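You operate a simulated robot arm through the tools that you are given. There is no shell and no other tool. Be economical: measure what you need, move in short steps, check, and stop when the job is done.

Carry out the task below with a simulated two-armed robot. There is one attempt and no reset: what you move stays moved.

TASK
Open the elbow drawer, take the brass elbow on the top of the tool chest and put it away inside and shut the drawer again. Then open the third chest drawer from the top, put the blue tape in the inside from the top of the third chest drawer, then shut the drawer. Then open the second chest drawer from the top, fetch the green pad and set it in the inside from the top of the second chest drawer and shut the drawer again. Then take the teal roll and leave it on the wooden bench. Keep to this order. Set down upright: brass elbow.

It is judged by the outcome, as a careful person would: the job done as asked, and still so three seconds after it is handed in. It fails if anything else is knocked over, pushed out of place, dropped, spilled or broken.

THE ROBOT
Two 7-joint arms with fingered hands on one trunk, on a base that drives. Base frame: it is fixed to the floor where the robot stands at the start and does not move with it; the origin is under the middle of the robot, x ahead of it, y to its left, z up. Readings come in m, rad, newtons and seconds.
The left shoulder is at the start at [0.075, 0.125, 1.142], the right one opposite. With the tool pointing down near the work surface each hand reaches from about 0.42 to 0.8 m from the robot's upright axis, wherever it stands, measured 20 degrees to its own side. Places, roughly: blue tape (8x4x8 cm) [-1.9, 1.9, 0.8]; brass elbow [-1.25, 2.5, 1]; dr elbows [0.7, 0.2, 0.6]; elbow drawer [0.6, 0.1, 0.7]; green pad (7x10x4 cm) [-2, 1.5, 0.8]; inside of the second chest drawer [-0.9, 2.3, 0.5]; inside of the third chest drawer [-0.9, 2.3, 0.4]; second chest drawer [-0.9, 2.3, 0.6]; teal roll (7x7x4 cm) [-2.9, 1.1, 1.2]; third chest drawer [-0.9, 2.3, 0.4]; wooden bench [-4, 0, 0.8]. Payload 3.6 kg a hand.
The TCP of each hand is the grasp point between the finger pads, 0.03 m short of the fingertips. In the tool frame z runs along the fingers and y along their closing line. The gripper opens to 0.104 m. The gripper's body begins 0.035 m behind the TCP. The gripper is a hand of 4 fingers: y runs from the thumb to the fingers, the wrist lies at [-0.015, -0.104, -0.178] in the tool frame, and closing takes about 1.5 s.
Orientation is that of the tool frame in the base frame, as a unit quaternion [w, x, y, z]. With the fingers straight down and the wrist toward the robot, the tool's x, y and z point along [0, 1, 0], [1, 0, 0] and [0, 0, -1] of the base frame.

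THE INTERFACE
- The arms move only by the tool jog_arm. It takes "left_motion", "right_motion" or both (then of equal length, played together; a hand with none holds still); each is one flat list of numbers, 6 for each row, row after row: the shift along the tool's x, y, z in units of 25 mm (1.0 is 25 mm), then the turn, a rotation vector about the tool's x, y, z in units of 4 degrees (1.0 is 4 degrees). In form: [dx, dy, dz, ax, ay, az, dx, dy, dz, ax, ay, az, ...]. A call has 1 to 12 rows; each row shifts and turns the commanded pose from where the row before left it, along the tool's axes as they then stand. "left_hand" and "right_hand" are, for a hand that has rows, the finger opening in m, from 0 to 0.104, set as the call begins (left out, the last holds). A call with a number of a shift or a turn outside -1 to 1 is refused whole. Rows are played at 5 a second. More than 0.05 m and 0.15 rad between two rows, or a gripper value outside its range, and nothing of the call is played. Where a pose cannot be reached the arm comes as near as it can. A force on the tool above 40 N (or 10 N above the force at the start of the call, whichever is more), or a blocked arm, ends the call early, and 0.2 s more pass. Each finger travels about 0.072 m/s and halts on what it meets, pressing with about 25 N; the grip force reading is that of the motor and also rises with nothing between the fingers. The clock runs only during rows and for 0.2 s after the last one: add rows that do not move to give the fingers time. It gives the time, the measured TCP pose, the force on the tool (base axes), the opening and the grip force at its end, in the units of the frame above (readings bear some noise), with the torque about the TCP (base axes, N m) and any sound that the robot's microphone picked up.
- Cameras (640 x 400 px; columns grow to the right, rows downward): "scene" is now at [0.1812, -0.0164, 1.2607]; the picture's right is [-0.23, -0.97, 0.00], its down [-0.70, 0.17, -0.69] and it looks along [0.67, -0.16, -0.72] (base axes); focal length 235 px, centre (320, 200). "left" rides on the left gripper at [-0.061, -0.092, -0.13] in its tool frame; the picture's right is [-0.81, -0.28, 0.52], its down [0.53, -0.71, 0.46] and it looks along [0.24, 0.64, 0.72] (tool axes); focal length 275 px, centre (320, 200). "right" rides on the right gripper at [0.061, -0.092, -0.131] in its tool frame; the picture's right is [-0.81, 0.28, -0.52], its down [-0.53, -0.71, 0.45] and it looks along [-0.24, 0.64, 0.73] (tool axes); focal length 275 px, centre (320, 200). There is no depth. A picture from a camera that has moved, and an enlarged one, comes with that camera's place and axes in the base frame and with its lens.
- camera(camera): a new picture of that camera. The clock stands still meanwhile.
- raise_lower(by): slides the trunk up (or, below 0, down) by that many m; the arms and the scene camera ride with it, the base frame stays. It gives what a move gives, with no picture.
- drive_base(legs): drives the robot by 1 to 6 legs, each [ahead, left, turn to the left] in m, m and rad, along the robot's own axes; the way and the turn of a leg run together, so that a leg with both is an arc; at most 1.5 m and 3.142 rad a leg. The arms and the cameras ride along, it lands a little off, and it stops where it bumps. It gives what a move gives.
- curl_fingers(index, middle, ring, thumb_bend, thumb_turn, hand): sets how far each is bent, from 0 (flat) to 1 (curled in); at 0.3 the hand is open as for a grip, at 0.7 the pads meet at the TCP. One left out holds its place. A second passes; each finger stops where it meets its share of the squeeze, and holds until it gets a number again. A gripper value or a shape takes the hand back. It gives what a move gives, with no picture; readings hold the bend of each and the force on the fingers (four entries, about 0 where the hand has none), thumb and palm. thumb_turn goes from beside the hand (0) to across from the fingers (1), as for a grip.
- grasp_type(shape, hand): the hand has 4 fingers and takes this shape, open, in about a second: jaw (thumb against the fingers, like two jaws); tri (thumb and two fingers); tip (a fingertip pinch); poke (one finger out to press); point (the index stretched); flat (the hand flat); cup (the hand cupped); fist (a fist). The gripper value then closes the fingers along that shape, each until it touches; the sizes above hold for jaw. It gives what a move gives, with no picture.
- pan_tilt(pan, tilt): turns the head with the scene camera to pan (to the left, within 1.396 rad either way) and tilt (down, from -0.506 to 1.204), counted from straight ahead of the robot. It gives what a move gives.
- inspect(camera, box): a new picture of the part [left, top, right, bottom] of that camera's present view, enlarged. The clock stands still meanwhile.
- finish_job(): hands the job in; it is judged then, once.

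Work in short steps. Places have to be worked out from the pictures, the camera data and where the tool is seen: move nearer, look again, correct. Check each grasp and each placing, and mend what went wrong. You have 207 turns and 194 pictures in all, those below and enlarged ones among them. Open the grippers and draw the arms clear of the work before you hand the job in, unless the task says otherwise; then end with one line.

The tools are called as name(argument=value, ...) on one line, values as JSON. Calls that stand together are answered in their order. jog_arm: Moves the arms, as the interface text tells. Its arguments: {"type":"object","properties":{"left_motion":{"type":"array","items":{"type":"number"}},"left_hand":{"type":"number"},"right_motion":{"type":"array","items":{"type":"number"}},"right_hand":{"type":"number"}},"required":[]} The other tools are called the same way: raise_lower (by) slides the trunk up or down; grasp_type (shape, hand) gives the hand a shape; curl_fingers (index, middle, ring, thumb_bend, thumb_turn, hand) moves the fingers one by one; drive_base (legs) drives the base; pan_tilt (pan, tilt) turns the head that bears the scene camera; camera (camera) takes a picture; inspect (camera, box) takes an enlarged picture of a part of a camera's view; finish_job () hands the job in.

At the start:

```text
t: 0.0
left_tool_pos: [0.5394, 0.0927, 0.9604]
left_tcp_rot: [0.0, 0.707, 0.707, 0.0]
left_wrist_force: [0.2, 0.5, 0.2]
left_wrist_torque: [0.01, 0.02, -0.02]
left_opening: 0.1038
left_finger_force: 0.1
left_shape: jaw
left_bend: [0.3, 0.3, 0.3, 0.3, 0.98]
left_finger forces: [0.1, 0.1, 0.0, 0.0, 0.1, 0.0]
right_tool_pos: [0.4638, -0.2726, 1.0185]
right_tcp_rot: [0.001, 0.707, 0.707, 0.0]
right_wrist_force: [-0.9, -0.1, 0.1]
right_wrist_torque: [-0.02, 0.02, 0.02]
right_opening: 0.1037
right_finger_force: 0.0
right_shape: jaw
right_bend: [0.3, 0.3, 0.3, 0.3, 0.98]
right_finger forces: [0.0, 0.1, 0.0, 0.0, 0.0, 0.1]
trunk travel left (down, up): [-0.375, 0.161]
robot x, y, heading: [0.0011, -0.004, 0.001]
head pan, tilt: [-0.232, 0.806]
```

scene: 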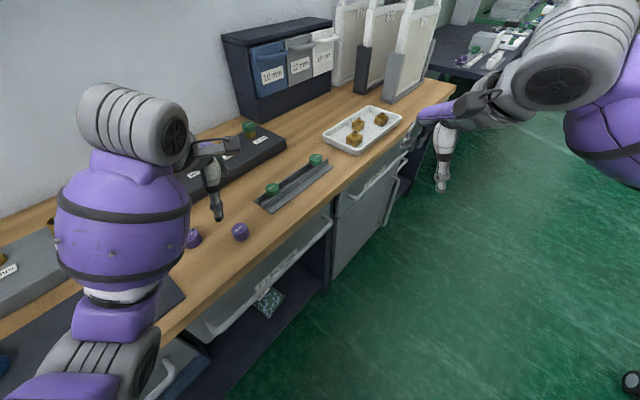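
right: 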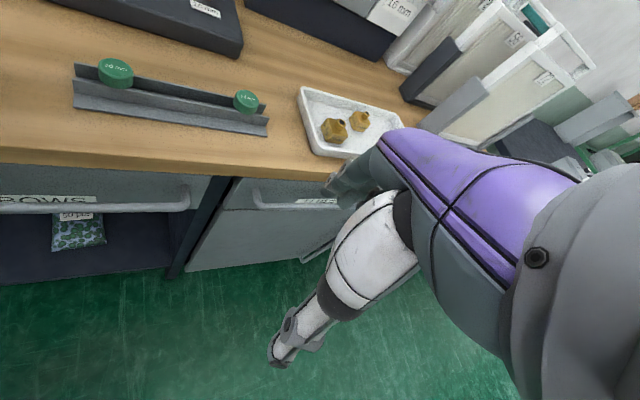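
left: 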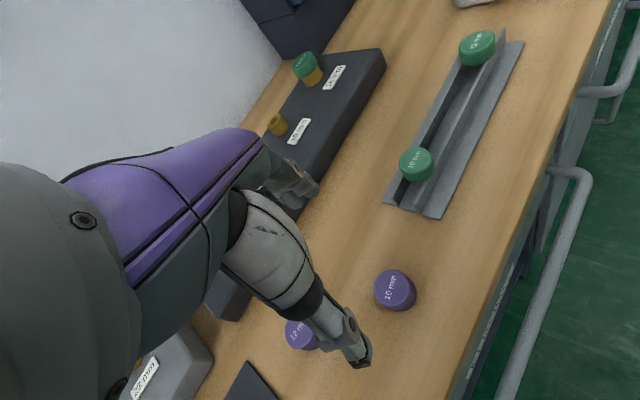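

I look at the drawer fronts straight ahead before moving anything.

pan_tilt(pan=0.2, tilt=1.1)

camera(camera="scene")

```text
t: 0.9
left_tool_pos: [0.5406, 0.0936, 0.9604]
left_tcp_rot: [0.0, 0.707, 0.707, 0.0]
left_wrist_force: [-0.6, -0.5, -0.5]
left_wrist_torque: [0.0, 0.04, -0.01]
left_opening: 0.1038
left_finger_force: 0.0
left_shape: jaw
left_bend: [0.3, 0.3, 0.3, 0.3, 0.98]
left_finger forces: [0.0, 0.1, 0.0, 0.0, 0.1, 0.0]
right_tool_pos: [0.4632, -0.2713, 1.0184]
right_tcp_rot: [0.0, 0.707, 0.707, 0.001]
right_wrist_force: [-0.5, 0.4, 0.5]
right_wrist_torque: [-0.02, -0.02, -0.03]
right_opening: 0.1038
right_finger_force: 0.0
right_shape: jaw
right_bend: [0.3, 0.3, 0.3, 0.3, 0.98]
right_finger forces: [0.1, 0.0, 0.1, 0.0, 0.0, 0.1]
trunk travel left (down, up): [-0.375, 0.161]
robot x, y, heading: [0.0011, 0.0009, 0.0]
head pan, tilt: [0.201, 1.1]
```

```text
190 pictures are left
camera scene: at [0.165, 0.0145, 1.2396], right [0.2, -0.98, 0.0], down [-0.87, -0.18, -0.45], along [0.45, 0.09, -0.89], focal length 235 px, centre (320, 200)
```

scene: 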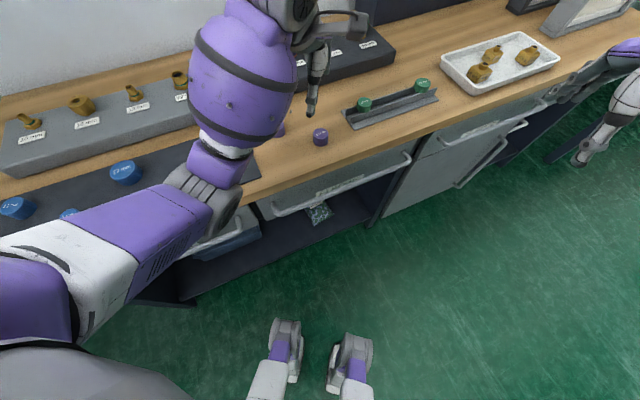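

I zoom in on the drawer with the label under the purple caps.

inspect(camera="scene", box=[200, 100, 540, 300])

inspect(camera="right", box=[0, 150, 240, 300])

```text
1.88 times, centred on (370, 200) of scene
camera zoom: at [0.165, 0.0145, 1.2396], right [0.2, -0.98, 0.0], down [-0.87, -0.18, -0.45], along [0.45, 0.09, -0.89], focal length 442 px, centre (226, 200)
```

zoom: 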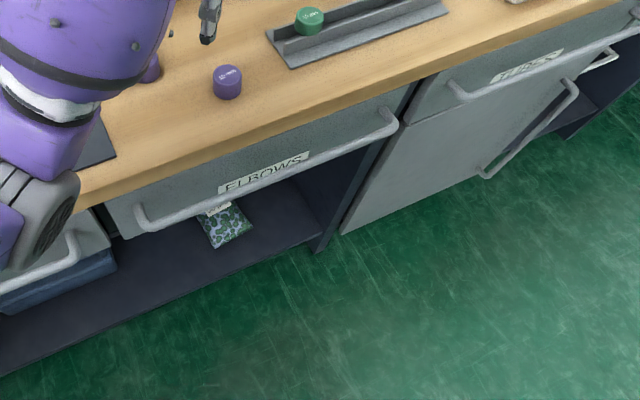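

```text
2.67 times, centred on (120, 225) of right
camera zoom: at [0.3713, -0.2108, 1.1487], right [0.27, -0.81, 0.52], down [-0.71, -0.53, -0.46], along [0.65, -0.24, -0.72], focal length 734 px, centre (853, 133)
```

zoom: 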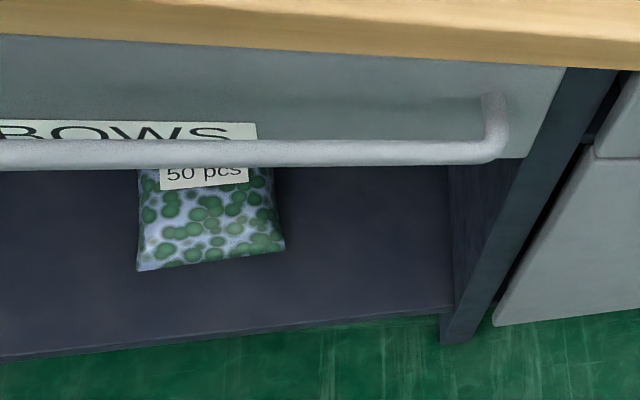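

The bench front runs obliquely: bar ends triangulate to about (0.604,-0.144,0.70) and (0.38,0.165,0.70), so its inward normal is ~35° left. I back off square to it and turn to face it.

drive_base(legs=[[-0.24, -0.17, 0], [0, 0, 0.62]])

pan_tilt(pan=-0.3, tilt=0.9)

camera(camera="scene")

camera(camera="right")

```text
t: 4.7
left_tool_pos: [0.1433, 0.2217, 0.9607]
left_tcp_rot: [0.0, 0.456, 0.89, 0.001]
left_wrist_force: [-0.1, 0.3, -0.4]
left_wrist_torque: [0.01, -0.01, 0.0]
left_opening: 0.1036
left_finger_force: 0.0
left_shape: jaw
left_bend: [0.3, 0.3, 0.3, 0.3, 0.98]
left_finger forces: [0.0, 0.1, 0.0, 0.0, 0.0, 0.1]
right_tool_pos: [0.295, -0.1194, 1.019]
right_tcp_rot: [0.0, 0.457, 0.89, 0.0]
right_wrist_force: [-0.8, 0.7, 0.2]
right_wrist_torque: [-0.03, 0.0, 0.04]
right_opening: 0.1035
right_finger_force: 0.1
right_shape: jaw
right_bend: [0.3, 0.3, 0.3, 0.3, 0.98]
right_finger forces: [0.0, 0.1, 0.0, 0.0, 0.1, 0.1]
trunk travel left (down, up): [-0.375, 0.161]
robot x, y, heading: [-0.2387, -0.1693, 0.626]
head pan, tilt: [0.201, 1.1]
```

```text
t: 5.7
left_tool_pos: [0.1442, 0.2206, 0.96]
left_tcp_rot: [-0.001, 0.456, 0.89, 0.0]
left_wrist_force: [0.2, -0.8, -0.2]
left_wrist_torque: [0.01, 0.0, 0.0]
left_opening: 0.1038
left_finger_force: 0.1
left_shape: jaw
left_bend: [0.3, 0.3, 0.3, 0.3, 0.98]
left_finger forces: [0.0, 0.0, 0.0, 0.0, 0.0, 0.0]
right_tool_pos: [0.2957, -0.1203, 1.0192]
right_tcp_rot: [0.001, 0.457, 0.89, 0.001]
right_wrist_force: [0.4, -0.7, -0.2]
right_wrist_torque: [0.03, 0.0, 0.02]
right_opening: 0.1039
right_finger_force: 0.0
right_shape: jaw
right_bend: [0.3, 0.3, 0.3, 0.3, 0.98]
right_finger forces: [0.0, 0.0, 0.0, 0.1, 0.0, 0.1]
trunk travel left (down, up): [-0.375, 0.161]
robot x, y, heading: [-0.2407, -0.1691, 0.625]
head pan, tilt: [-0.3, 0.901]
```

```text
187 pictures are left
camera scene: at [-0.0837, -0.0842, 1.2534], right [0.32, -0.95, 0.0], down [-0.74, -0.25, -0.62], along [0.59, 0.2, -0.78], focal length 235 px, centre (320, 200)
```

scene: 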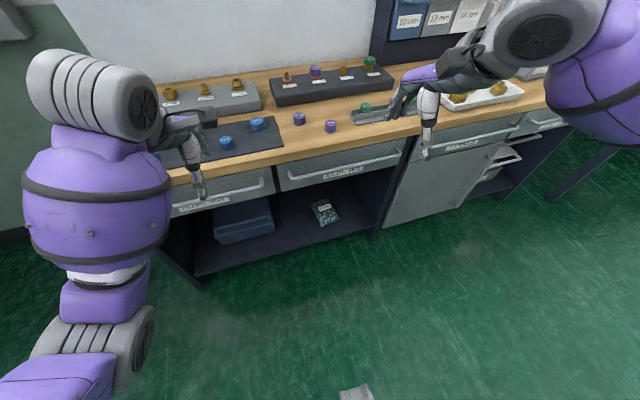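

```text
186 pictures are left
camera right: at [0.1851, -0.1244, 1.1488], right [0.7, -0.5, 0.52], down [-0.27, -0.85, -0.46], along [0.67, 0.18, -0.72], focal length 275 px, centre (320, 200)
```

right: 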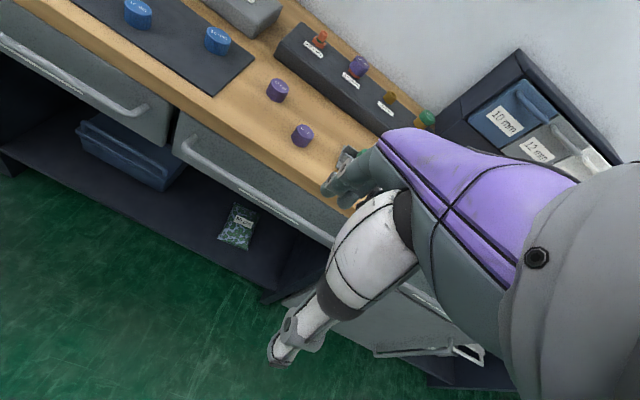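

The bar middle is about (0.50,0.02,0.70), i.e. 0.71 ahead and 0.28 right of the robot. I pitch the right hand up about 44° so its fingers can hook over the bar.

jog_arm(right_motion=[0, 0, 0, -1, 0, 0, 0, 0, 0, -1, 0, 0, 0, 0, 0, -1, 0, 0, 0, 0, 0, -1, 0, 0, 0, 0, 0, -1, 0, 0, 0, 0, 0, -1, 0, 0, 0, 0, 0, -1, 0, 0, 0, 0, 0, -1, 0, 0, 0, 0, 0, -1, 0, 0, 0, 0, 0, -1, 0, 0, 0, 0, 0, -1, 0, 0])

```text
t: 8.1
left_tool_pos: [0.1449, 0.2207, 0.9612]
left_tcp_rot: [0.0, 0.456, 0.89, 0.0]
left_wrist_force: [0.5, -0.2, 0.6]
left_wrist_torque: [0.0, 0.03, 0.02]
left_opening: 0.104
left_finger_force: 0.1
left_shape: jaw
left_bend: [0.3, 0.3, 0.3, 0.3, 0.98]
left_finger forces: [0.0, 0.0, 0.1, 0.0, 0.1, 0.0]
right_tool_pos: [0.3158, -0.1163, 1.0167]
right_tcp_rot: [0.172, 0.423, 0.825, 0.334]
right_wrist_force: [-0.1, 0.1, -0.7]
right_wrist_torque: [0.01, -0.02, 0.01]
right_opening: 0.1035
right_finger_force: 0.0
right_shape: jaw
right_bend: [0.3, 0.3, 0.3, 0.3, 0.98]
right_finger forces: [0.0, 0.0, 0.1, 0.1, 0.0, 0.0]
right hand out of reach, approached as far as the arm can: row 6, 7, 8, 9
trunk travel left (down, up): [-0.375, 0.161]
robot x, y, heading: [-0.2401, -0.1686, 0.622]
head pan, tilt: [-0.3, 0.901]
```

Rotation reached. Now I lower the hand ~0.27 m, staying well short of the bar.

jog_arm(right_motion=[0, -0.7, 0.7, 0, 0, 0, 0, -0.7, 0.7, 0, 0, 0, 0, -0.7, 0.7, 0, 0, 0, 0, -0.7, 0.7, 0, 0, 0, 0, -0.7, 0.7, 0, 0, 0, 0, -0.7, 0.7, 0, 0, 0, 0, -0.7, 0.7, 0, 0, 0, 0, -0.7, 0.7, 0, 0, 0, 0, -0.7, 0.7, 0, 0, 0, 0, -0.7, 0.7, 0, 0, 0])

camera(camera="right")

camera(camera="scene")

```text
t: 10.3
left_tool_pos: [0.1429, 0.2207, 0.9604]
left_tcp_rot: [0.001, 0.457, 0.89, 0.0]
left_wrist_force: [0.0, -0.2, -0.5]
left_wrist_torque: [-0.01, -0.01, 0.0]
left_opening: 0.104
left_finger_force: 0.2
left_shape: jaw
left_bend: [0.3, 0.3, 0.3, 0.3, 0.98]
left_finger forces: [0.1, 0.0, 0.0, 0.0, 0.0, 0.0]
right_tool_pos: [0.3111, -0.1191, 0.7687]
right_tcp_rot: [0.172, 0.423, 0.825, 0.334]
right_wrist_force: [0.9, 0.2, -0.3]
right_wrist_torque: [0.0, 0.04, 0.03]
right_opening: 0.1039
right_finger_force: 0.0
right_shape: jaw
right_bend: [0.3, 0.3, 0.3, 0.3, 0.98]
right_finger forces: [0.0, 0.1, 0.0, 0.0, 0.1, 0.0]
trunk travel left (down, up): [-0.375, 0.161]
robot x, y, heading: [-0.2423, -0.1681, 0.626]
head pan, tilt: [-0.3, 0.901]
```

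```text
185 pictures are left
camera right: at [0.1488, -0.1616, 0.7987], right [0.34, -0.75, 0.56], down [0.15, -0.55, -0.82], along [0.93, 0.37, -0.07], focal length 275 px, centre (320, 200)
```

right: 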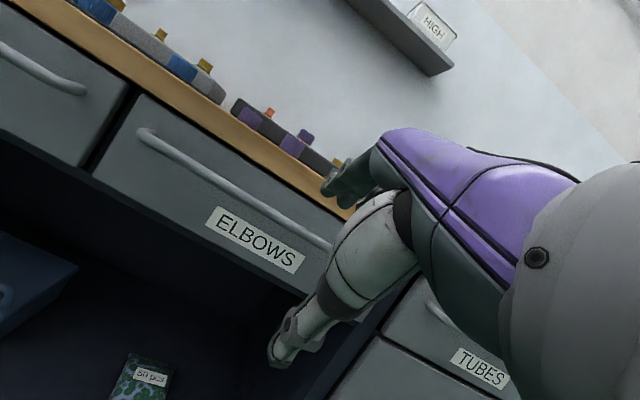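

```text
184 pictures are left
camera scene: at [-0.0838, -0.0842, 1.2534], right [0.32, -0.95, 0.0], down [-0.74, -0.25, -0.62], along [0.59, 0.2, -0.78], focal length 235 px, centre (320, 200)
```

scene: 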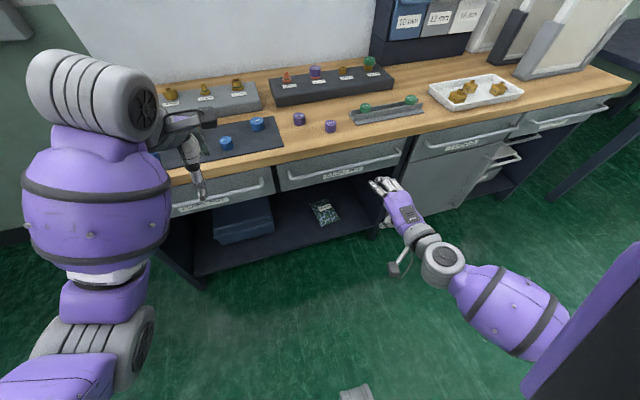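

Bar refined: from (0.388,0.189) to (0.637,-0.143), z≈0.712, standing 0.246 m ahead of the TCP. I pitch up another 16° and lower ~5 cm, leaving the hand level with the bar.

jog_arm(right_motion=[0, 0, 0, -1, 0, 0, 0, 0, 0, -1, 0, 0, 0, 0, 0, -1, 0, 0, 0, 0, 0, -1, 0, 0, 0, -0.87, 0.5, 0, 0, 0, 0, -0.87, 0.5, 0, 0, 0], right_hand=0.09)

camera(camera="right")

```text
t: 11.7
left_tool_pos: [0.1437, 0.2217, 0.9596]
left_tcp_rot: [0.0, 0.456, 0.89, 0.0]
left_wrist_force: [-0.4, 0.5, -0.7]
left_wrist_torque: [0.0, -0.04, -0.01]
left_opening: 0.1037
left_finger_force: 0.0
left_shape: jaw
left_bend: [0.3, 0.3, 0.3, 0.3, 0.98]
left_finger forces: [0.0, 0.0, 0.1, 0.0, 0.1, 0.0]
right_tool_pos: [0.3109, -0.1174, 0.7198]
right_tcp_rot: [0.228, 0.395, 0.77, 0.446]
right_wrist_force: [0.3, -0.2, -0.2]
right_wrist_torque: [0.0, -0.03, -0.01]
right_opening: 0.09
right_finger_force: 0.0
right_shape: jaw
right_bend: [0.28, 0.32, 0.31, 0.41, 0.98]
right_finger forces: [0.1, 0.1, 0.0, 0.0, 0.0, 0.0]
trunk travel left (down, up): [-0.375, 0.161]
robot x, y, heading: [-0.2414, -0.1712, 0.625]
head pan, tilt: [-0.3, 0.901]
```

```text
183 pictures are left
camera right: at [0.1481, -0.161, 0.7036], right [0.22, -0.84, 0.5], down [0.34, -0.41, -0.85], along [0.91, 0.36, 0.2], focal length 275 px, centre (320, 200)
```

right: 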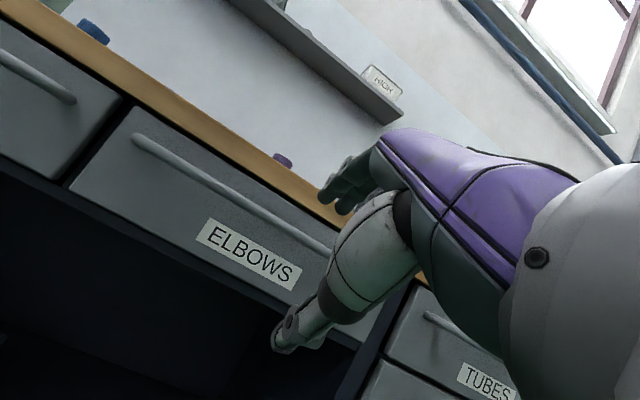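

The bar height now computes nearer 0.728 with a gap of ~0.22 m. I raise 8 mm and advance 0.15 m, then look again.

jog_arm(right_motion=[0, 0.77, 0.7, 0, 0, 0, 0, 0.5, 0.866, 0, 0, 0, 0, 0.5, 0.866, 0, 0, 0, 0, 0.5, 0.866, 0, 0, 0, 0, 0.5, 0.866, 0, 0, 0, 0, 0.5, 0.866, 0, 0, 0])

camera(camera="right")

inspect(camera="scene", box=[260, 100, 520, 260])

```text
t: 13.1
left_tool_pos: [0.1439, 0.2216, 0.9602]
left_tcp_rot: [0.0, 0.456, 0.89, -0.001]
left_wrist_force: [0.6, 0.3, -0.7]
left_wrist_torque: [0.0, 0.01, -0.01]
left_opening: 0.1037
left_finger_force: 0.0
left_shape: jaw
left_bend: [0.3, 0.3, 0.3, 0.3, 0.98]
left_finger forces: [0.0, 0.1, 0.0, 0.1, 0.0, 0.0]
right_tool_pos: [0.4331, -0.0309, 0.7262]
right_tcp_rot: [0.228, 0.396, 0.771, 0.445]
right_wrist_force: [-0.3, 0.9, -0.1]
right_wrist_torque: [-0.01, -0.02, -0.01]
right_opening: 0.0902
right_finger_force: 0.1
right_shape: jaw
right_bend: [0.28, 0.32, 0.31, 0.41, 0.98]
right_finger forces: [0.0, 0.0, 0.0, 0.0, 0.0, 0.1]
trunk travel left (down, up): [-0.375, 0.161]
robot x, y, heading: [-0.2386, -0.1692, 0.629]
head pan, tilt: [-0.3, 0.901]
```

```text
182 pictures are left
camera right: at [0.268, -0.0744, 0.7123], right [0.22, -0.84, 0.5], down [0.34, -0.41, -0.85], along [0.91, 0.36, 0.2], focal length 275 px, centre (320, 200)
```

right: 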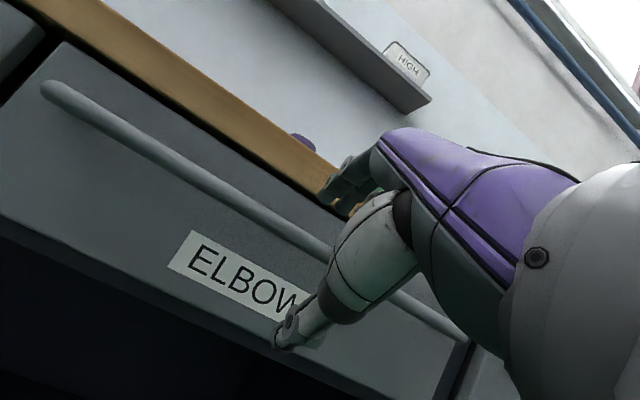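

```text
2.46 times, centred on (390, 180) of scene
camera zoom: at [-0.0834, -0.084, 1.2534], right [0.32, -0.95, 0.0], down [-0.74, -0.25, -0.62], along [0.59, 0.2, -0.78], focal length 578 px, centre (148, 249)
```

zoom: 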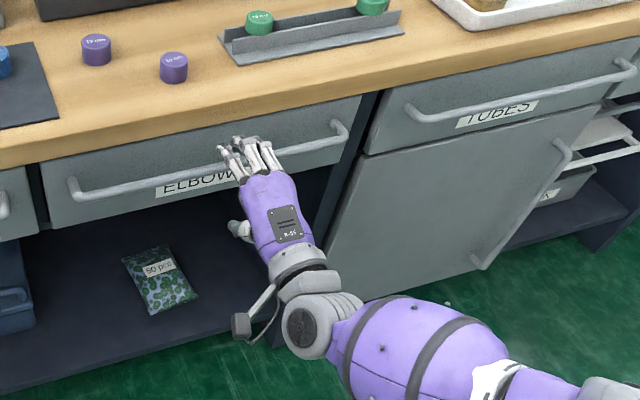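

The bar passes between fingers and thumb at the right height (~0.726), gap about 0.07. I advance 0.055 m more.

jog_arm(right_motion=[0, 0.5, 0.866, 0, 0, 0, 0, 0.5, 0.866, 0, 0, 0, 0, 0.1, 0.173, 0, 0, 0])

inspect(camera="scene", box=[300, 120, 480, 220])

camera(camera="right")

```text
t: 13.6
left_tool_pos: [0.1433, 0.2219, 0.9609]
left_tcp_rot: [0.0, 0.456, 0.89, 0.001]
left_wrist_force: [0.2, 0.0, -0.6]
left_wrist_torque: [-0.02, 0.05, 0.02]
left_opening: 0.1036
left_finger_force: 0.0
left_shape: jaw
left_bend: [0.3, 0.3, 0.3, 0.3, 0.98]
left_finger forces: [0.0, 0.0, 0.0, 0.0, 0.0, 0.1]
right_tool_pos: [0.4626, -0.009, 0.7251]
right_tcp_rot: [0.23, 0.393, 0.77, 0.448]
right_wrist_force: [-14.5, -9.0, 4.2]
right_wrist_torque: [0.45, -0.66, 0.06]
right_opening: 0.0884
right_finger_force: 0.1
right_shape: jaw
right_bend: [0.28, 0.33, 0.31, 0.41, 0.98]
right_finger forces: [11.8, 6.2, 0.4, 0.1, 0.1, 0.0]
trunk travel left (down, up): [-0.375, 0.161]
robot x, y, heading: [-0.2369, -0.1714, 0.621]
head pan, tilt: [-0.3, 0.901]
stopped in row 2 (right hand): the force on the tool passed its limit at 78 N (the readings are from after the stop); the commanded pose is now the measured one
```

```text
3.56 times, centred on (390, 170) of scene
camera zoom: at [-0.0841, -0.0849, 1.2535], right [0.32, -0.95, 0.0], down [-0.74, -0.25, -0.62], along [0.59, 0.2, -0.78], focal length 836 px, centre (71, 307)
```

zoom: 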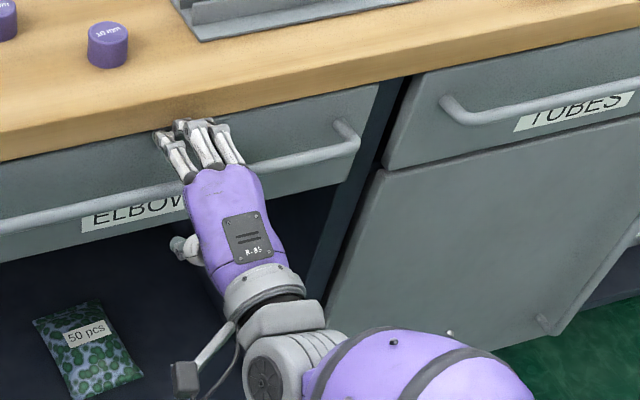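

```text
179 pictures are left
camera right: at [0.2986, -0.0524, 0.7093], right [0.22, -0.84, 0.5], down [0.35, -0.41, -0.84], along [0.91, 0.36, 0.2], focal length 275 px, centre (320, 200)
```

right: 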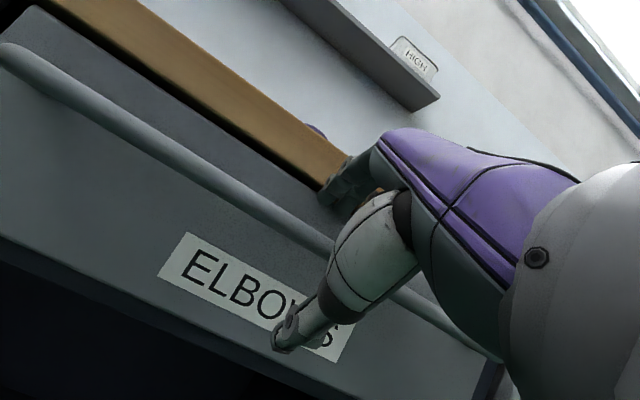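

The fingertips touched the front above the bar; the bar lies between fingers and thumb. I back 3 mm and close.

jog_arm(right_motion=[0, -0.1, -0.17, 0, 0, 0, 0, 0, 0, 0, 0, 0, 0, 0, 0, 0, 0, 0, 0, 0, 0, 0, 0, 0, 0, 0, 0, 0, 0, 0, 0, 0, 0, 0, 0, 0, 0, 0, 0, 0, 0, 0, 0, 0, 0, 0, 0, 0, 0, 0, 0, 0, 0, 0], right_hand=0)

camera(camera="right")

```text
t: 15.6
left_tool_pos: [0.1452, 0.2227, 0.9594]
left_tcp_rot: [0.0, 0.456, 0.89, -0.001]
left_wrist_force: [0.4, 0.5, -0.9]
left_wrist_torque: [0.03, -0.04, 0.0]
left_opening: 0.1036
left_finger_force: 0.0
left_shape: jaw
left_bend: [0.3, 0.3, 0.3, 0.3, 0.98]
left_finger forces: [0.1, 0.0, 0.0, 0.1, 0.0, 0.1]
right_tool_pos: [0.4594, -0.0118, 0.7216]
right_tcp_rot: [0.227, 0.394, 0.772, 0.443]
right_wrist_force: [-12.4, -8.8, -23.5]
right_wrist_torque: [-0.32, 0.44, 0.0]
right_opening: 0.0111
right_finger_force: 24.9
right_shape: jaw
right_bend: [0.75, 0.5, 0.46, 0.43, 1.0]
right_finger forces: [3.6, 0.1, 0.0, 0.1, 28.9, 0.1]
trunk travel left (down, up): [-0.375, 0.161]
robot x, y, heading: [-0.2382, -0.1688, 0.623]
head pan, tilt: [-0.3, 0.901]
```

```text
178 pictures are left
camera right: at [0.2947, -0.056, 0.7068], right [0.22, -0.84, 0.5], down [0.34, -0.41, -0.84], along [0.91, 0.36, 0.19], focal length 275 px, centre (320, 200)
```

right: 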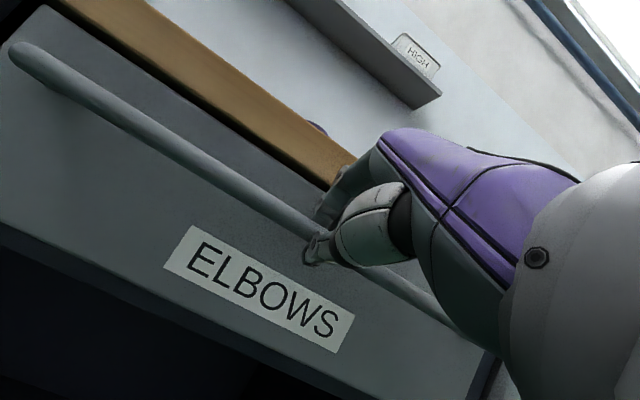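

The thumb presses the bar from below and the fingers reach over it. I test by driving back 8 cm and looking.

drive_base(legs=[[-0.08, 0, 0]])

camera(camera="scene")

camera(camera="right")

```text
t: 16.7
left_tool_pos: [0.0806, 0.1744, 0.961]
left_tcp_rot: [-0.001, 0.456, 0.89, -0.001]
left_wrist_force: [-0.4, 0.2, 0.8]
left_wrist_torque: [0.02, 0.01, 0.02]
left_opening: 0.1039
left_finger_force: 0.0
left_shape: jaw
left_bend: [0.3, 0.3, 0.3, 0.3, 0.98]
left_finger forces: [0.0, 0.0, 0.0, 0.0, 0.0, 0.1]
right_tool_pos: [0.3947, -0.0579, 0.7218]
right_tcp_rot: [0.228, 0.394, 0.771, 0.445]
right_wrist_force: [0.6, -1.0, -23.8]
right_wrist_torque: [-0.28, 0.42, -0.04]
right_opening: 0.0113
right_finger_force: 25.0
right_shape: jaw
right_bend: [0.75, 0.5, 0.46, 0.42, 1.0]
right_finger forces: [3.5, 0.0, 0.0, 0.1, 24.9, 0.0]
trunk travel left (down, up): [-0.375, 0.161]
robot x, y, heading: [-0.3052, -0.2225, 0.621]
head pan, tilt: [-0.3, 0.901]
```

```text
177 pictures are left
camera scene: at [-0.1473, -0.1314, 1.2531], right [0.32, -0.95, 0.0], down [-0.74, -0.25, -0.62], along [0.59, 0.2, -0.78], focal length 235 px, centre (320, 200)
```

scene: 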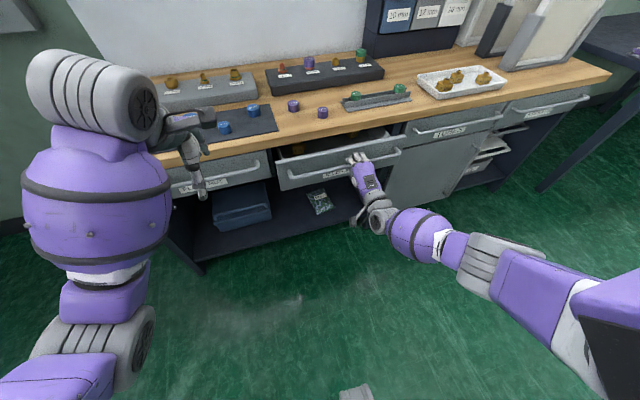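

```text
176 pictures are left
camera right: at [0.2308, -0.1017, 0.7081], right [0.22, -0.84, 0.5], down [0.34, -0.41, -0.84], along [0.91, 0.36, 0.2], focal length 275 px, centre (320, 200)
```

right: 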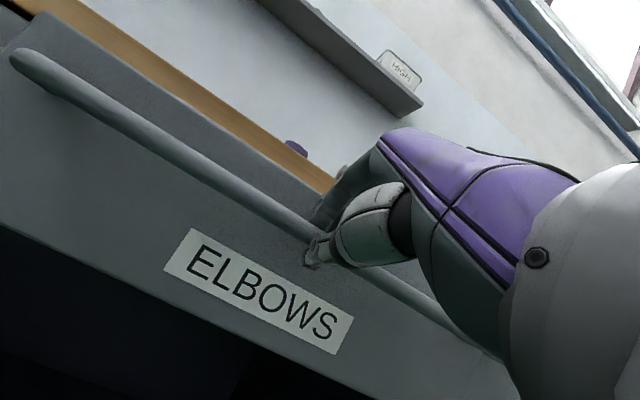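

The drawer slides out. I pull 0.17 m more.

drive_base(legs=[[-0.17, 0, 0]])

camera(camera="scene")

```text
t: 18.2
left_tool_pos: [-0.0585, 0.0765, 0.9595]
left_tcp_rot: [-0.001, 0.455, 0.891, 0.001]
left_wrist_force: [-0.9, -0.3, -0.5]
left_wrist_torque: [0.06, -0.02, 0.04]
left_opening: 0.1036
left_finger_force: 0.0
left_shape: jaw
left_bend: [0.3, 0.3, 0.3, 0.3, 0.98]
left_finger forces: [0.0, 0.0, 0.1, 0.1, 0.0, 0.1]
right_tool_pos: [0.2576, -0.1554, 0.722]
right_tcp_rot: [0.227, 0.393, 0.772, 0.444]
right_wrist_force: [4.7, -5.7, -22.1]
right_wrist_torque: [-0.24, 0.38, -0.2]
right_opening: 0.0118
right_finger_force: 24.3
right_shape: jaw
right_bend: [0.75, 0.5, 0.46, 0.42, 1.0]
right_finger forces: [4.4, 0.5, 0.1, 0.0, 24.4, 0.0]
trunk travel left (down, up): [-0.375, 0.161]
robot x, y, heading: [-0.4438, -0.3124, 0.625]
head pan, tilt: [-0.3, 0.901]
```

```text
175 pictures are left
camera scene: at [-0.2842, -0.23, 1.2531], right [0.32, -0.95, 0.0], down [-0.74, -0.25, -0.62], along [0.59, 0.2, -0.78], focal length 235 px, centre (320, 200)
```

scene: 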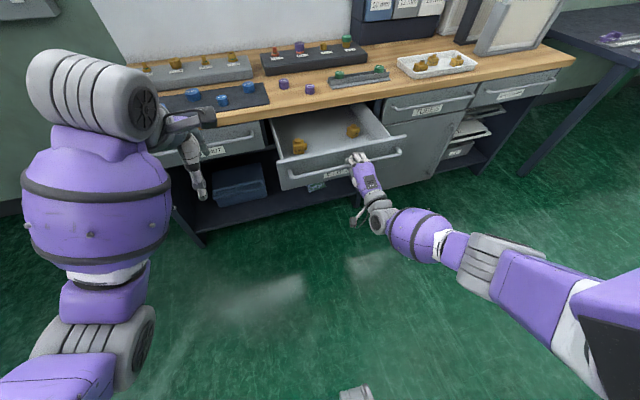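

The drawer is 0.25 m out with two elbows standing inside. I release the bar (fingers open, small retreat), then drive back clear.

jog_arm(right_motion=[0, 0, 0, 0, 0, 0, 0, 0, 0, 0, 0, 0, 0, 0, 0, 0, 0, 0, 0, 0, 0, 0, 0, 0, 0, 0, 0, 0, 0, 0, 0, 0, 0, 0, 0, 0, 0, 0, 0, 0, 0, 0, 0, -0.5, -0.866, 0, 0, 0, 0, -0.5, -0.866, 0, 0, 0, 0, -0.5, -0.866, 0, 0, 0, 0, -0.5, -0.866, 0, 0, 0], right_hand=0.104)

camera(camera="scene")

```text
t: 20.6
left_tool_pos: [-0.0605, 0.0761, 0.9604]
left_tcp_rot: [-0.001, 0.454, 0.891, 0.0]
left_wrist_force: [0.3, 1.1, 0.4]
left_wrist_torque: [0.0, 0.03, -0.01]
left_opening: 0.1038
left_finger_force: 0.2
left_shape: jaw
left_bend: [0.3, 0.3, 0.3, 0.3, 0.98]
left_finger forces: [0.0, 0.1, 0.1, 0.0, 0.0, 0.0]
right_tool_pos: [0.1753, -0.215, 0.7248]
right_tcp_rot: [0.227, 0.393, 0.773, 0.444]
right_wrist_force: [0.0, 0.8, 0.1]
right_wrist_torque: [0.0, 0.01, -0.02]
right_opening: 0.1036
right_finger_force: 0.1
right_shape: jaw
right_bend: [0.3, 0.3, 0.3, 0.3, 0.98]
right_finger forces: [0.0, 0.0, 0.1, 0.0, 0.0, 0.0]
trunk travel left (down, up): [-0.375, 0.161]
robot x, y, heading: [-0.4394, -0.3148, 0.622]
head pan, tilt: [-0.3, 0.901]
```

```text
174 pictures are left
camera scene: at [-0.2866, -0.2299, 1.2535], right [0.32, -0.95, 0.0], down [-0.74, -0.25, -0.62], along [0.59, 0.2, -0.78], focal length 235 px, centre (320, 200)
```

scene: 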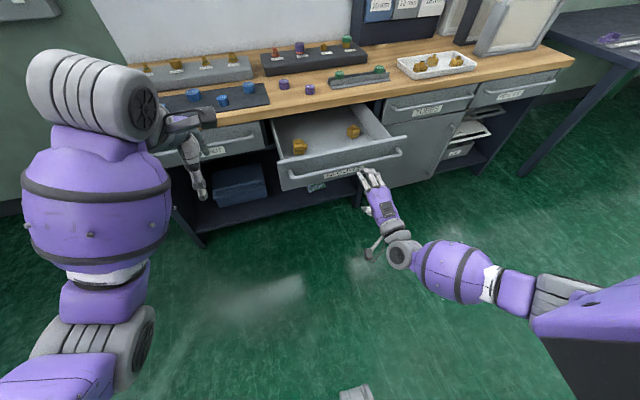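

Hand is free. I back away 0.3 m, turn left toward the chest, and look.

drive_base(legs=[[-0.35, 0, 0], [0, 0, 1.05]])

pan_tilt(pan=0.0, tilt=0.3)

camera(camera="scene")

```text
t: 25.6
left_tool_pos: [-0.8942, -0.0011, 0.9603]
left_tcp_rot: [0.0, -0.069, 0.998, -0.001]
left_wrist_force: [-0.6, -0.3, -0.6]
left_wrist_torque: [0.02, -0.01, 0.01]
left_opening: 0.1037
left_finger_force: 0.0
left_shape: jaw
left_bend: [0.3, 0.3, 0.3, 0.3, 0.98]
left_finger forces: [0.0, 0.0, 0.0, 0.0, 0.0, 0.1]
right_tool_pos: [-0.5276, 0.0694, 0.7247]
right_tcp_rot: [-0.034, -0.061, 0.865, 0.497]
right_wrist_force: [0.1, 0.2, -0.5]
right_wrist_torque: [0.0, 0.03, -0.02]
right_opening: 0.1034
right_finger_force: 0.1
right_shape: jaw
right_bend: [0.3, 0.3, 0.3, 0.3, 0.98]
right_finger forces: [0.1, 0.0, 0.0, 0.1, 0.1, 0.0]
trunk travel left (down, up): [-0.375, 0.161]
robot x, y, heading: [-0.7271, -0.5265, 1.706]
head pan, tilt: [-0.3, 0.901]
```

```text
t: 26.6
left_tool_pos: [-0.8948, -0.0008, 0.9605]
left_tcp_rot: [0.0, -0.069, 0.998, 0.0]
left_wrist_force: [0.7, 1.0, 0.0]
left_wrist_torque: [0.01, -0.01, -0.01]
left_opening: 0.1036
left_finger_force: 0.1
left_shape: jaw
left_bend: [0.3, 0.3, 0.3, 0.3, 0.98]
left_finger forces: [0.1, 0.0, 0.0, 0.0, 0.1, 0.0]
right_tool_pos: [-0.5271, 0.069, 0.7228]
right_tcp_rot: [-0.033, -0.061, 0.865, 0.497]
right_wrist_force: [0.7, 0.9, 0.0]
right_wrist_torque: [-0.01, -0.02, 0.0]
right_opening: 0.1037
right_finger_force: 0.0
right_shape: jaw
right_bend: [0.3, 0.3, 0.3, 0.3, 0.98]
right_finger forces: [0.0, 0.0, 0.0, 0.1, 0.1, 0.0]
trunk travel left (down, up): [-0.375, 0.161]
robot x, y, heading: [-0.7309, -0.5257, 1.708]
head pan, tilt: [0.0, 0.3]
```

```text
173 pictures are left
camera scene: at [-0.7533, -0.3274, 1.3056], right [0.99, 0.14, 0.0], down [0.04, -0.29, -0.96], along [-0.13, 0.95, -0.3], focal length 235 px, centre (320, 200)
```

scene: 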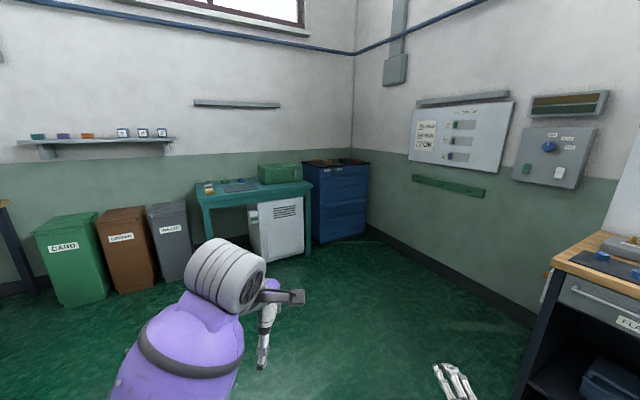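

The blue chest stands in the corner beside a teal table. I zoom in.

inspect(camera="scene", box=[190, 145, 390, 270])

inspect(camera="scene", box=[0, 100, 200, 225])

```text
3.20 times, centred on (290, 208) of scene
camera zoom: at [-0.7533, -0.3274, 1.3056], right [0.99, 0.14, 0.0], down [0.04, -0.29, -0.96], along [-0.13, 0.95, -0.3], focal length 752 px, centre (416, 176)
```

zoom: 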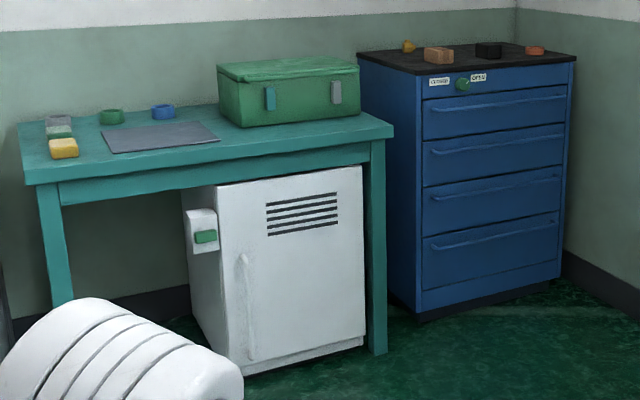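

```text
3.20 times, centred on (100, 162) of scene
camera zoom: at [-0.7533, -0.3274, 1.3056], right [0.99, 0.14, 0.0], down [0.04, -0.29, -0.96], along [-0.13, 0.95, -0.3], focal length 752 px, centre (1024, 320)
```

zoom: 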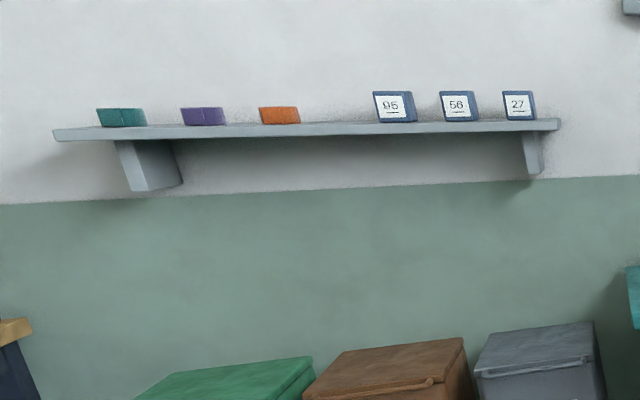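

The chest front should face along (0.6,-0.8) like the room; its face centre is near (-0.85,2.25). There's also a knob marked LOCKED/OPEN on it. I drive to about 1 m in front and face it.

drive_base(legs=[[0.95, -0.37, 0], [0.945, -0.37, 0], [0, 0, 0.5]])

pan_tilt(pan=0.0, tilt=0.5)

camera(camera="scene")

```text
t: 35.6
left_tool_pos: [-0.4621, 1.8185, 0.96]
left_tcp_rot: [0.001, -0.072, 0.997, -0.001]
left_wrist_force: [-0.7, -0.3, -0.4]
left_wrist_torque: [-0.01, -0.01, -0.03]
left_opening: 0.1038
left_finger_force: 0.0
left_shape: jaw
left_bend: [0.3, 0.3, 0.3, 0.3, 0.98]
left_finger forces: [0.0, 0.0, 0.0, 0.1, 0.1, 0.1]
right_tool_pos: [-0.1101, 1.8816, 0.7189]
right_tcp_rot: [-0.044, -0.078, 0.865, 0.493]
right_wrist_force: [-8.2, -2.7, 0.5]
right_wrist_torque: [0.13, -0.27, 0.31]
right_opening: 0.1041
right_finger_force: 0.1
right_shape: jaw
right_bend: [0.3, 0.29, 0.31, 0.3, 0.98]
right_finger forces: [0.1, 0.0, 8.7, 0.1, 0.0, 0.0]
trunk travel left (down, up): [-0.375, 0.161]
robot x, y, heading: [-0.2863, 1.2942, 1.715]
head pan, tilt: [0.0, 0.3]
stopped in leg 2: the force on the tool passed its limit at 57 N (the readings are from after the stop); the commanded pose is now the measured one
```

```text
t: 36.3
left_tool_pos: [-0.4631, 1.8173, 0.9596]
left_tcp_rot: [0.0, -0.073, 0.997, 0.0]
left_wrist_force: [0.0, -0.3, 0.1]
left_wrist_torque: [0.03, 0.02, 0.01]
left_opening: 0.1038
left_finger_force: 0.0
left_shape: jaw
left_bend: [0.3, 0.3, 0.3, 0.3, 0.98]
left_finger forces: [0.0, 0.0, 0.1, 0.1, 0.0, 0.1]
right_tool_pos: [-0.1081, 1.8824, 0.7193]
right_tcp_rot: [-0.042, -0.076, 0.865, 0.494]
right_wrist_force: [-11.7, -7.4, 0.2]
right_wrist_torque: [0.25, -0.47, 0.61]
right_opening: 0.1038
right_finger_force: 0.1
right_shape: jaw
right_bend: [0.3, 0.29, 0.32, 0.3, 0.98]
right_finger forces: [0.0, 0.0, 16.2, 0.0, 0.0, 0.1]
trunk travel left (down, up): [-0.375, 0.161]
robot x, y, heading: [-0.2908, 1.294, 1.712]
head pan, tilt: [0.0, 0.499]
```

```text
170 pictures are left
camera scene: at [-0.3183, 1.4895, 1.2874], right [0.99, 0.14, 0.0], down [0.07, -0.47, -0.88], along [-0.13, 0.87, -0.48], focal length 235 px, centre (320, 200)
```

scene: 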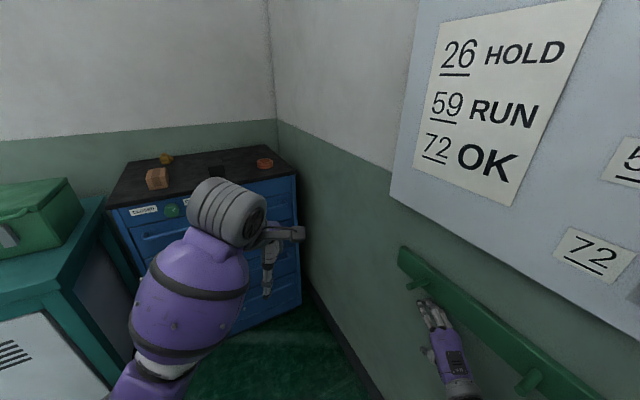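

The right hand brushed the side wall's rail. I back off to the left, then turn to face the chest squarely.

drive_base(legs=[[-0.15, 0.12, 0], [0, 0, 0.49]])

camera(camera="scene")

```text
t: 39.5
left_tool_pos: [-0.7893, 1.5047, 0.9601]
left_tcp_rot: [-0.001, -0.316, 0.949, 0.0]
left_wrist_force: [-0.6, -1.3, 0.1]
left_wrist_torque: [0.03, -0.01, -0.02]
left_opening: 0.1039
left_finger_force: 0.1
left_shape: jaw
left_bend: [0.3, 0.3, 0.3, 0.3, 0.98]
left_finger forces: [0.0, 0.0, 0.0, 0.1, 0.0, 0.1]
right_tool_pos: [-0.5073, 1.7326, 0.7204]
right_tcp_rot: [-0.163, -0.288, 0.82, 0.468]
right_wrist_force: [-0.5, -0.5, -0.5]
right_wrist_torque: [0.01, -0.01, 0.02]
right_opening: 0.1034
right_finger_force: 0.1
right_shape: jaw
right_bend: [0.3, 0.3, 0.3, 0.3, 0.98]
right_finger forces: [0.0, 0.0, 0.0, 0.1, 0.1, 0.1]
trunk travel left (down, up): [-0.375, 0.161]
robot x, y, heading: [-0.3847, 1.13, 2.214]
head pan, tilt: [0.0, 0.499]
```

```text
169 pictures are left
camera scene: at [-0.5028, 1.2861, 1.2873], right [0.8, 0.6, 0.0], down [0.29, -0.38, -0.88], along [-0.53, 0.7, -0.48], focal length 235 px, centre (320, 200)
```

scene: 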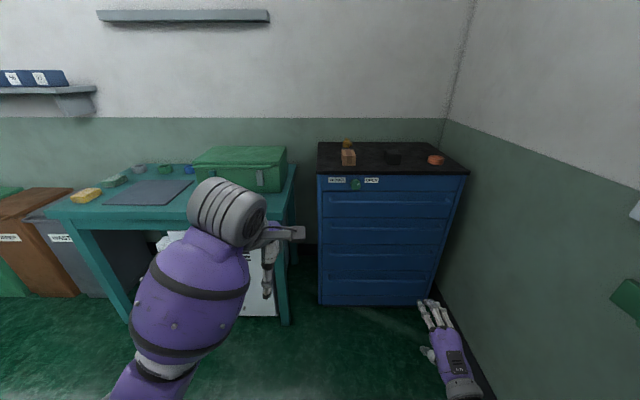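

I'm square to the chest now. Zoom in on it.

inspect(camera="scene", box=[305, 125, 485, 237])

inspect(camera="scene", box=[50, 135, 300, 215])

```text
3.56 times, centred on (395, 181) of scene
camera zoom: at [-0.5028, 1.2861, 1.2873], right [0.8, 0.6, 0.0], down [0.29, -0.38, -0.88], along [-0.53, 0.7, -0.48], focal length 836 px, centre (53, 268)
```

zoom: 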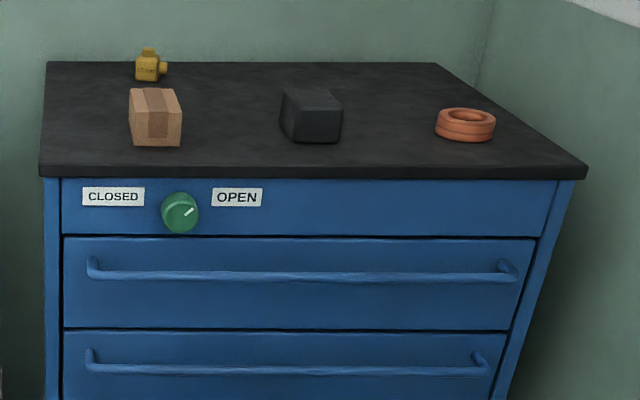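

```text
2.56 times, centred on (175, 175) of scene
camera zoom: at [-0.5028, 1.2861, 1.2873], right [0.8, 0.6, 0.0], down [0.29, -0.38, -0.88], along [-0.53, 0.7, -0.48], focal length 602 px, centre (691, 264)
```

zoom: 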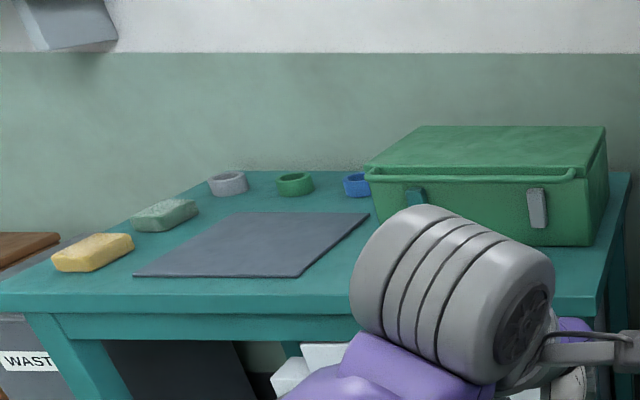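

The knob points to OPEN, so the chest is unlocked. The brass elbow stands at the back-left of the top, about (-1.20,2.48,0.94), behind a small brown box. I raise the trunk and lift the right hand so both arms clear the furniture.

raise_lower(by=0.15)

jog_arm(right_motion=[0, 0.866, -0.5, 0, 0, 0, 0, 0.866, -0.5, 0, 0, 0, 0, 0.866, -0.5, 0, 0, 0, 0, 0.866, -0.5, 0, 0, 0, 0, 0.866, -0.5, 0, 0, 0, 0, 0.866, -0.5, 0, 0, 0, 0, 0.866, -0.5, 0, 0, 0, 0, 0.866, -0.5, 0, 0, 0, 0, 0.866, -0.5, 0, 0, 0, 0, 0.866, -0.5, 0, 0, 0])

jog_arm(right_motion=[0, 0, 0, 1, 0, 0, 0, 0, 0, 1, 0, 0, 0, 0, 0, 1, 0, 0, 0, 0, 0, 1, 0, 0, 0, 0, 0, 1, 0, 0, 0, 0, 0, 1, 0, 0, 0, 0, 0, 1, 0, 0, 0, 0, 0, 1, 0, 0, 0, 0, 0, 1, 0, 0, 0, 0, 0, 1, 0, 0, 0, 0, 0, 1, 0, 0])

jog_arm(right_motion=[0, 0, 0, 1, 0, 0, 0, 0, 0, 1, 0, 0, 0, 0, 0, 1, 0, 0, 0, 0, 0, 1, 0, 0])

camera(camera="scene")

```text
t: 41.2
left_tool_pos: [-0.7887, 1.5047, 1.1094]
left_tcp_rot: [0.0, -0.317, 0.948, -0.001]
left_wrist_force: [0.9, 0.3, -0.8]
left_wrist_torque: [-0.02, 0.0, 0.01]
left_opening: 0.1035
left_finger_force: 0.0
left_shape: jaw
left_bend: [0.3, 0.3, 0.3, 0.3, 0.98]
left_finger forces: [0.1, 0.0, 0.0, 0.0, 0.0, 0.0]
right_tool_pos: [-0.5093, 1.7332, 0.8687]
right_tcp_rot: [-0.163, -0.288, 0.82, 0.467]
right_wrist_force: [0.0, 0.5, -0.1]
right_wrist_torque: [-0.01, -0.04, 0.02]
right_opening: 0.1039
right_finger_force: 0.0
right_shape: jaw
right_bend: [0.3, 0.3, 0.3, 0.3, 0.98]
right_finger forces: [0.0, 0.1, 0.0, 0.0, 0.1, 0.1]
trunk travel left (down, up): [-0.525, 0.011]
robot x, y, heading: [-0.3861, 1.1301, 2.216]
head pan, tilt: [0.0, 0.499]
```

```text
t: 43.4
left_tool_pos: [-0.7881, 1.5047, 1.1108]
left_tcp_rot: [0.001, -0.317, 0.948, 0.0]
left_wrist_force: [-0.6, 0.2, -0.5]
left_wrist_torque: [-0.01, 0.02, -0.01]
left_opening: 0.1036
left_finger_force: 0.0
left_shape: jaw
left_bend: [0.3, 0.3, 0.3, 0.3, 0.98]
left_finger forces: [0.0, 0.1, 0.0, 0.0, 0.0, 0.1]
right_tool_pos: [-0.5103, 1.7328, 1.1193]
right_tcp_rot: [-0.163, -0.288, 0.82, 0.468]
right_wrist_force: [-0.6, -0.3, -0.3]
right_wrist_torque: [-0.01, 0.04, 0.0]
right_opening: 0.1037
right_finger_force: 0.1
right_shape: jaw
right_bend: [0.3, 0.3, 0.3, 0.3, 0.98]
right_finger forces: [0.0, 0.0, 0.0, 0.1, 0.0, 0.0]
trunk travel left (down, up): [-0.525, 0.011]
robot x, y, heading: [-0.3906, 1.1284, 2.213]
head pan, tilt: [0.0, 0.499]
```

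```text
t: 45.8
left_tool_pos: [-0.787, 1.5052, 1.1104]
left_tcp_rot: [0.0, -0.316, 0.949, -0.001]
left_wrist_force: [-0.2, -0.1, -0.6]
left_wrist_torque: [0.01, 0.02, -0.01]
left_opening: 0.1039
left_finger_force: 0.1
left_shape: jaw
left_bend: [0.3, 0.3, 0.3, 0.3, 0.98]
left_finger forces: [0.1, 0.0, 0.1, 0.1, 0.1, 0.0]
right_tool_pos: [-0.5103, 1.7334, 1.1189]
right_tcp_rot: [-0.043, -0.327, 0.936, 0.126]
right_wrist_force: [0.4, 0.3, 0.6]
right_wrist_torque: [-0.01, 0.0, -0.02]
right_opening: 0.104
right_finger_force: 0.0
right_shape: jaw
right_bend: [0.3, 0.3, 0.3, 0.3, 0.98]
right_finger forces: [0.0, 0.0, 0.0, 0.0, 0.0, 0.0]
trunk travel left (down, up): [-0.525, 0.011]
robot x, y, heading: [-0.3899, 1.1306, 2.212]
head pan, tilt: [0.0, 0.499]
```

```text
t: 46.8
left_tool_pos: [-0.7889, 1.5048, 1.1107]
left_tcp_rot: [0.0, -0.317, 0.948, 0.0]
left_wrist_force: [-0.4, 0.3, 0.6]
left_wrist_torque: [-0.03, -0.01, 0.01]
left_opening: 0.1038
left_finger_force: 0.0
left_shape: jaw
left_bend: [0.3, 0.3, 0.3, 0.3, 0.98]
left_finger forces: [0.0, 0.1, 0.0, 0.0, 0.0, 0.0]
right_tool_pos: [-0.5104, 1.7342, 1.1177]
right_tcp_rot: [0.003, -0.331, 0.944, -0.006]
right_wrist_force: [0.4, 0.0, -0.1]
right_wrist_torque: [0.0, -0.02, 0.02]
right_opening: 0.1038
right_finger_force: 0.1
right_shape: jaw
right_bend: [0.3, 0.3, 0.3, 0.3, 0.98]
right_finger forces: [0.0, 0.1, 0.0, 0.1, 0.0, 0.0]
trunk travel left (down, up): [-0.525, 0.011]
robot x, y, heading: [-0.3914, 1.1306, 2.221]
head pan, tilt: [0.0, 0.499]
```

```text
166 pictures are left
camera scene: at [-0.4512, 1.217, 1.4541], right [0.8, 0.6, 0.0], down [0.29, -0.38, -0.88], along [-0.53, 0.7, -0.48], focal length 235 px, centre (320, 200)
```

scene: 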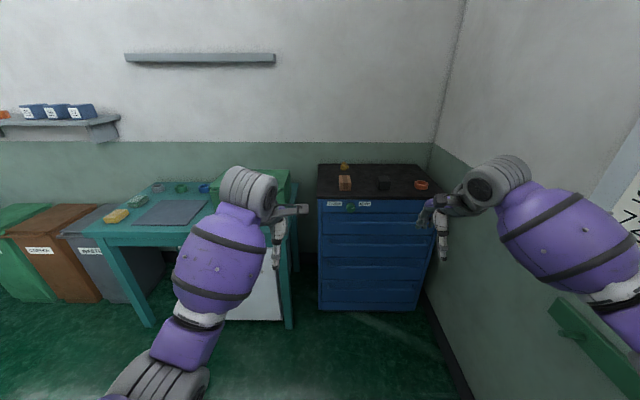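

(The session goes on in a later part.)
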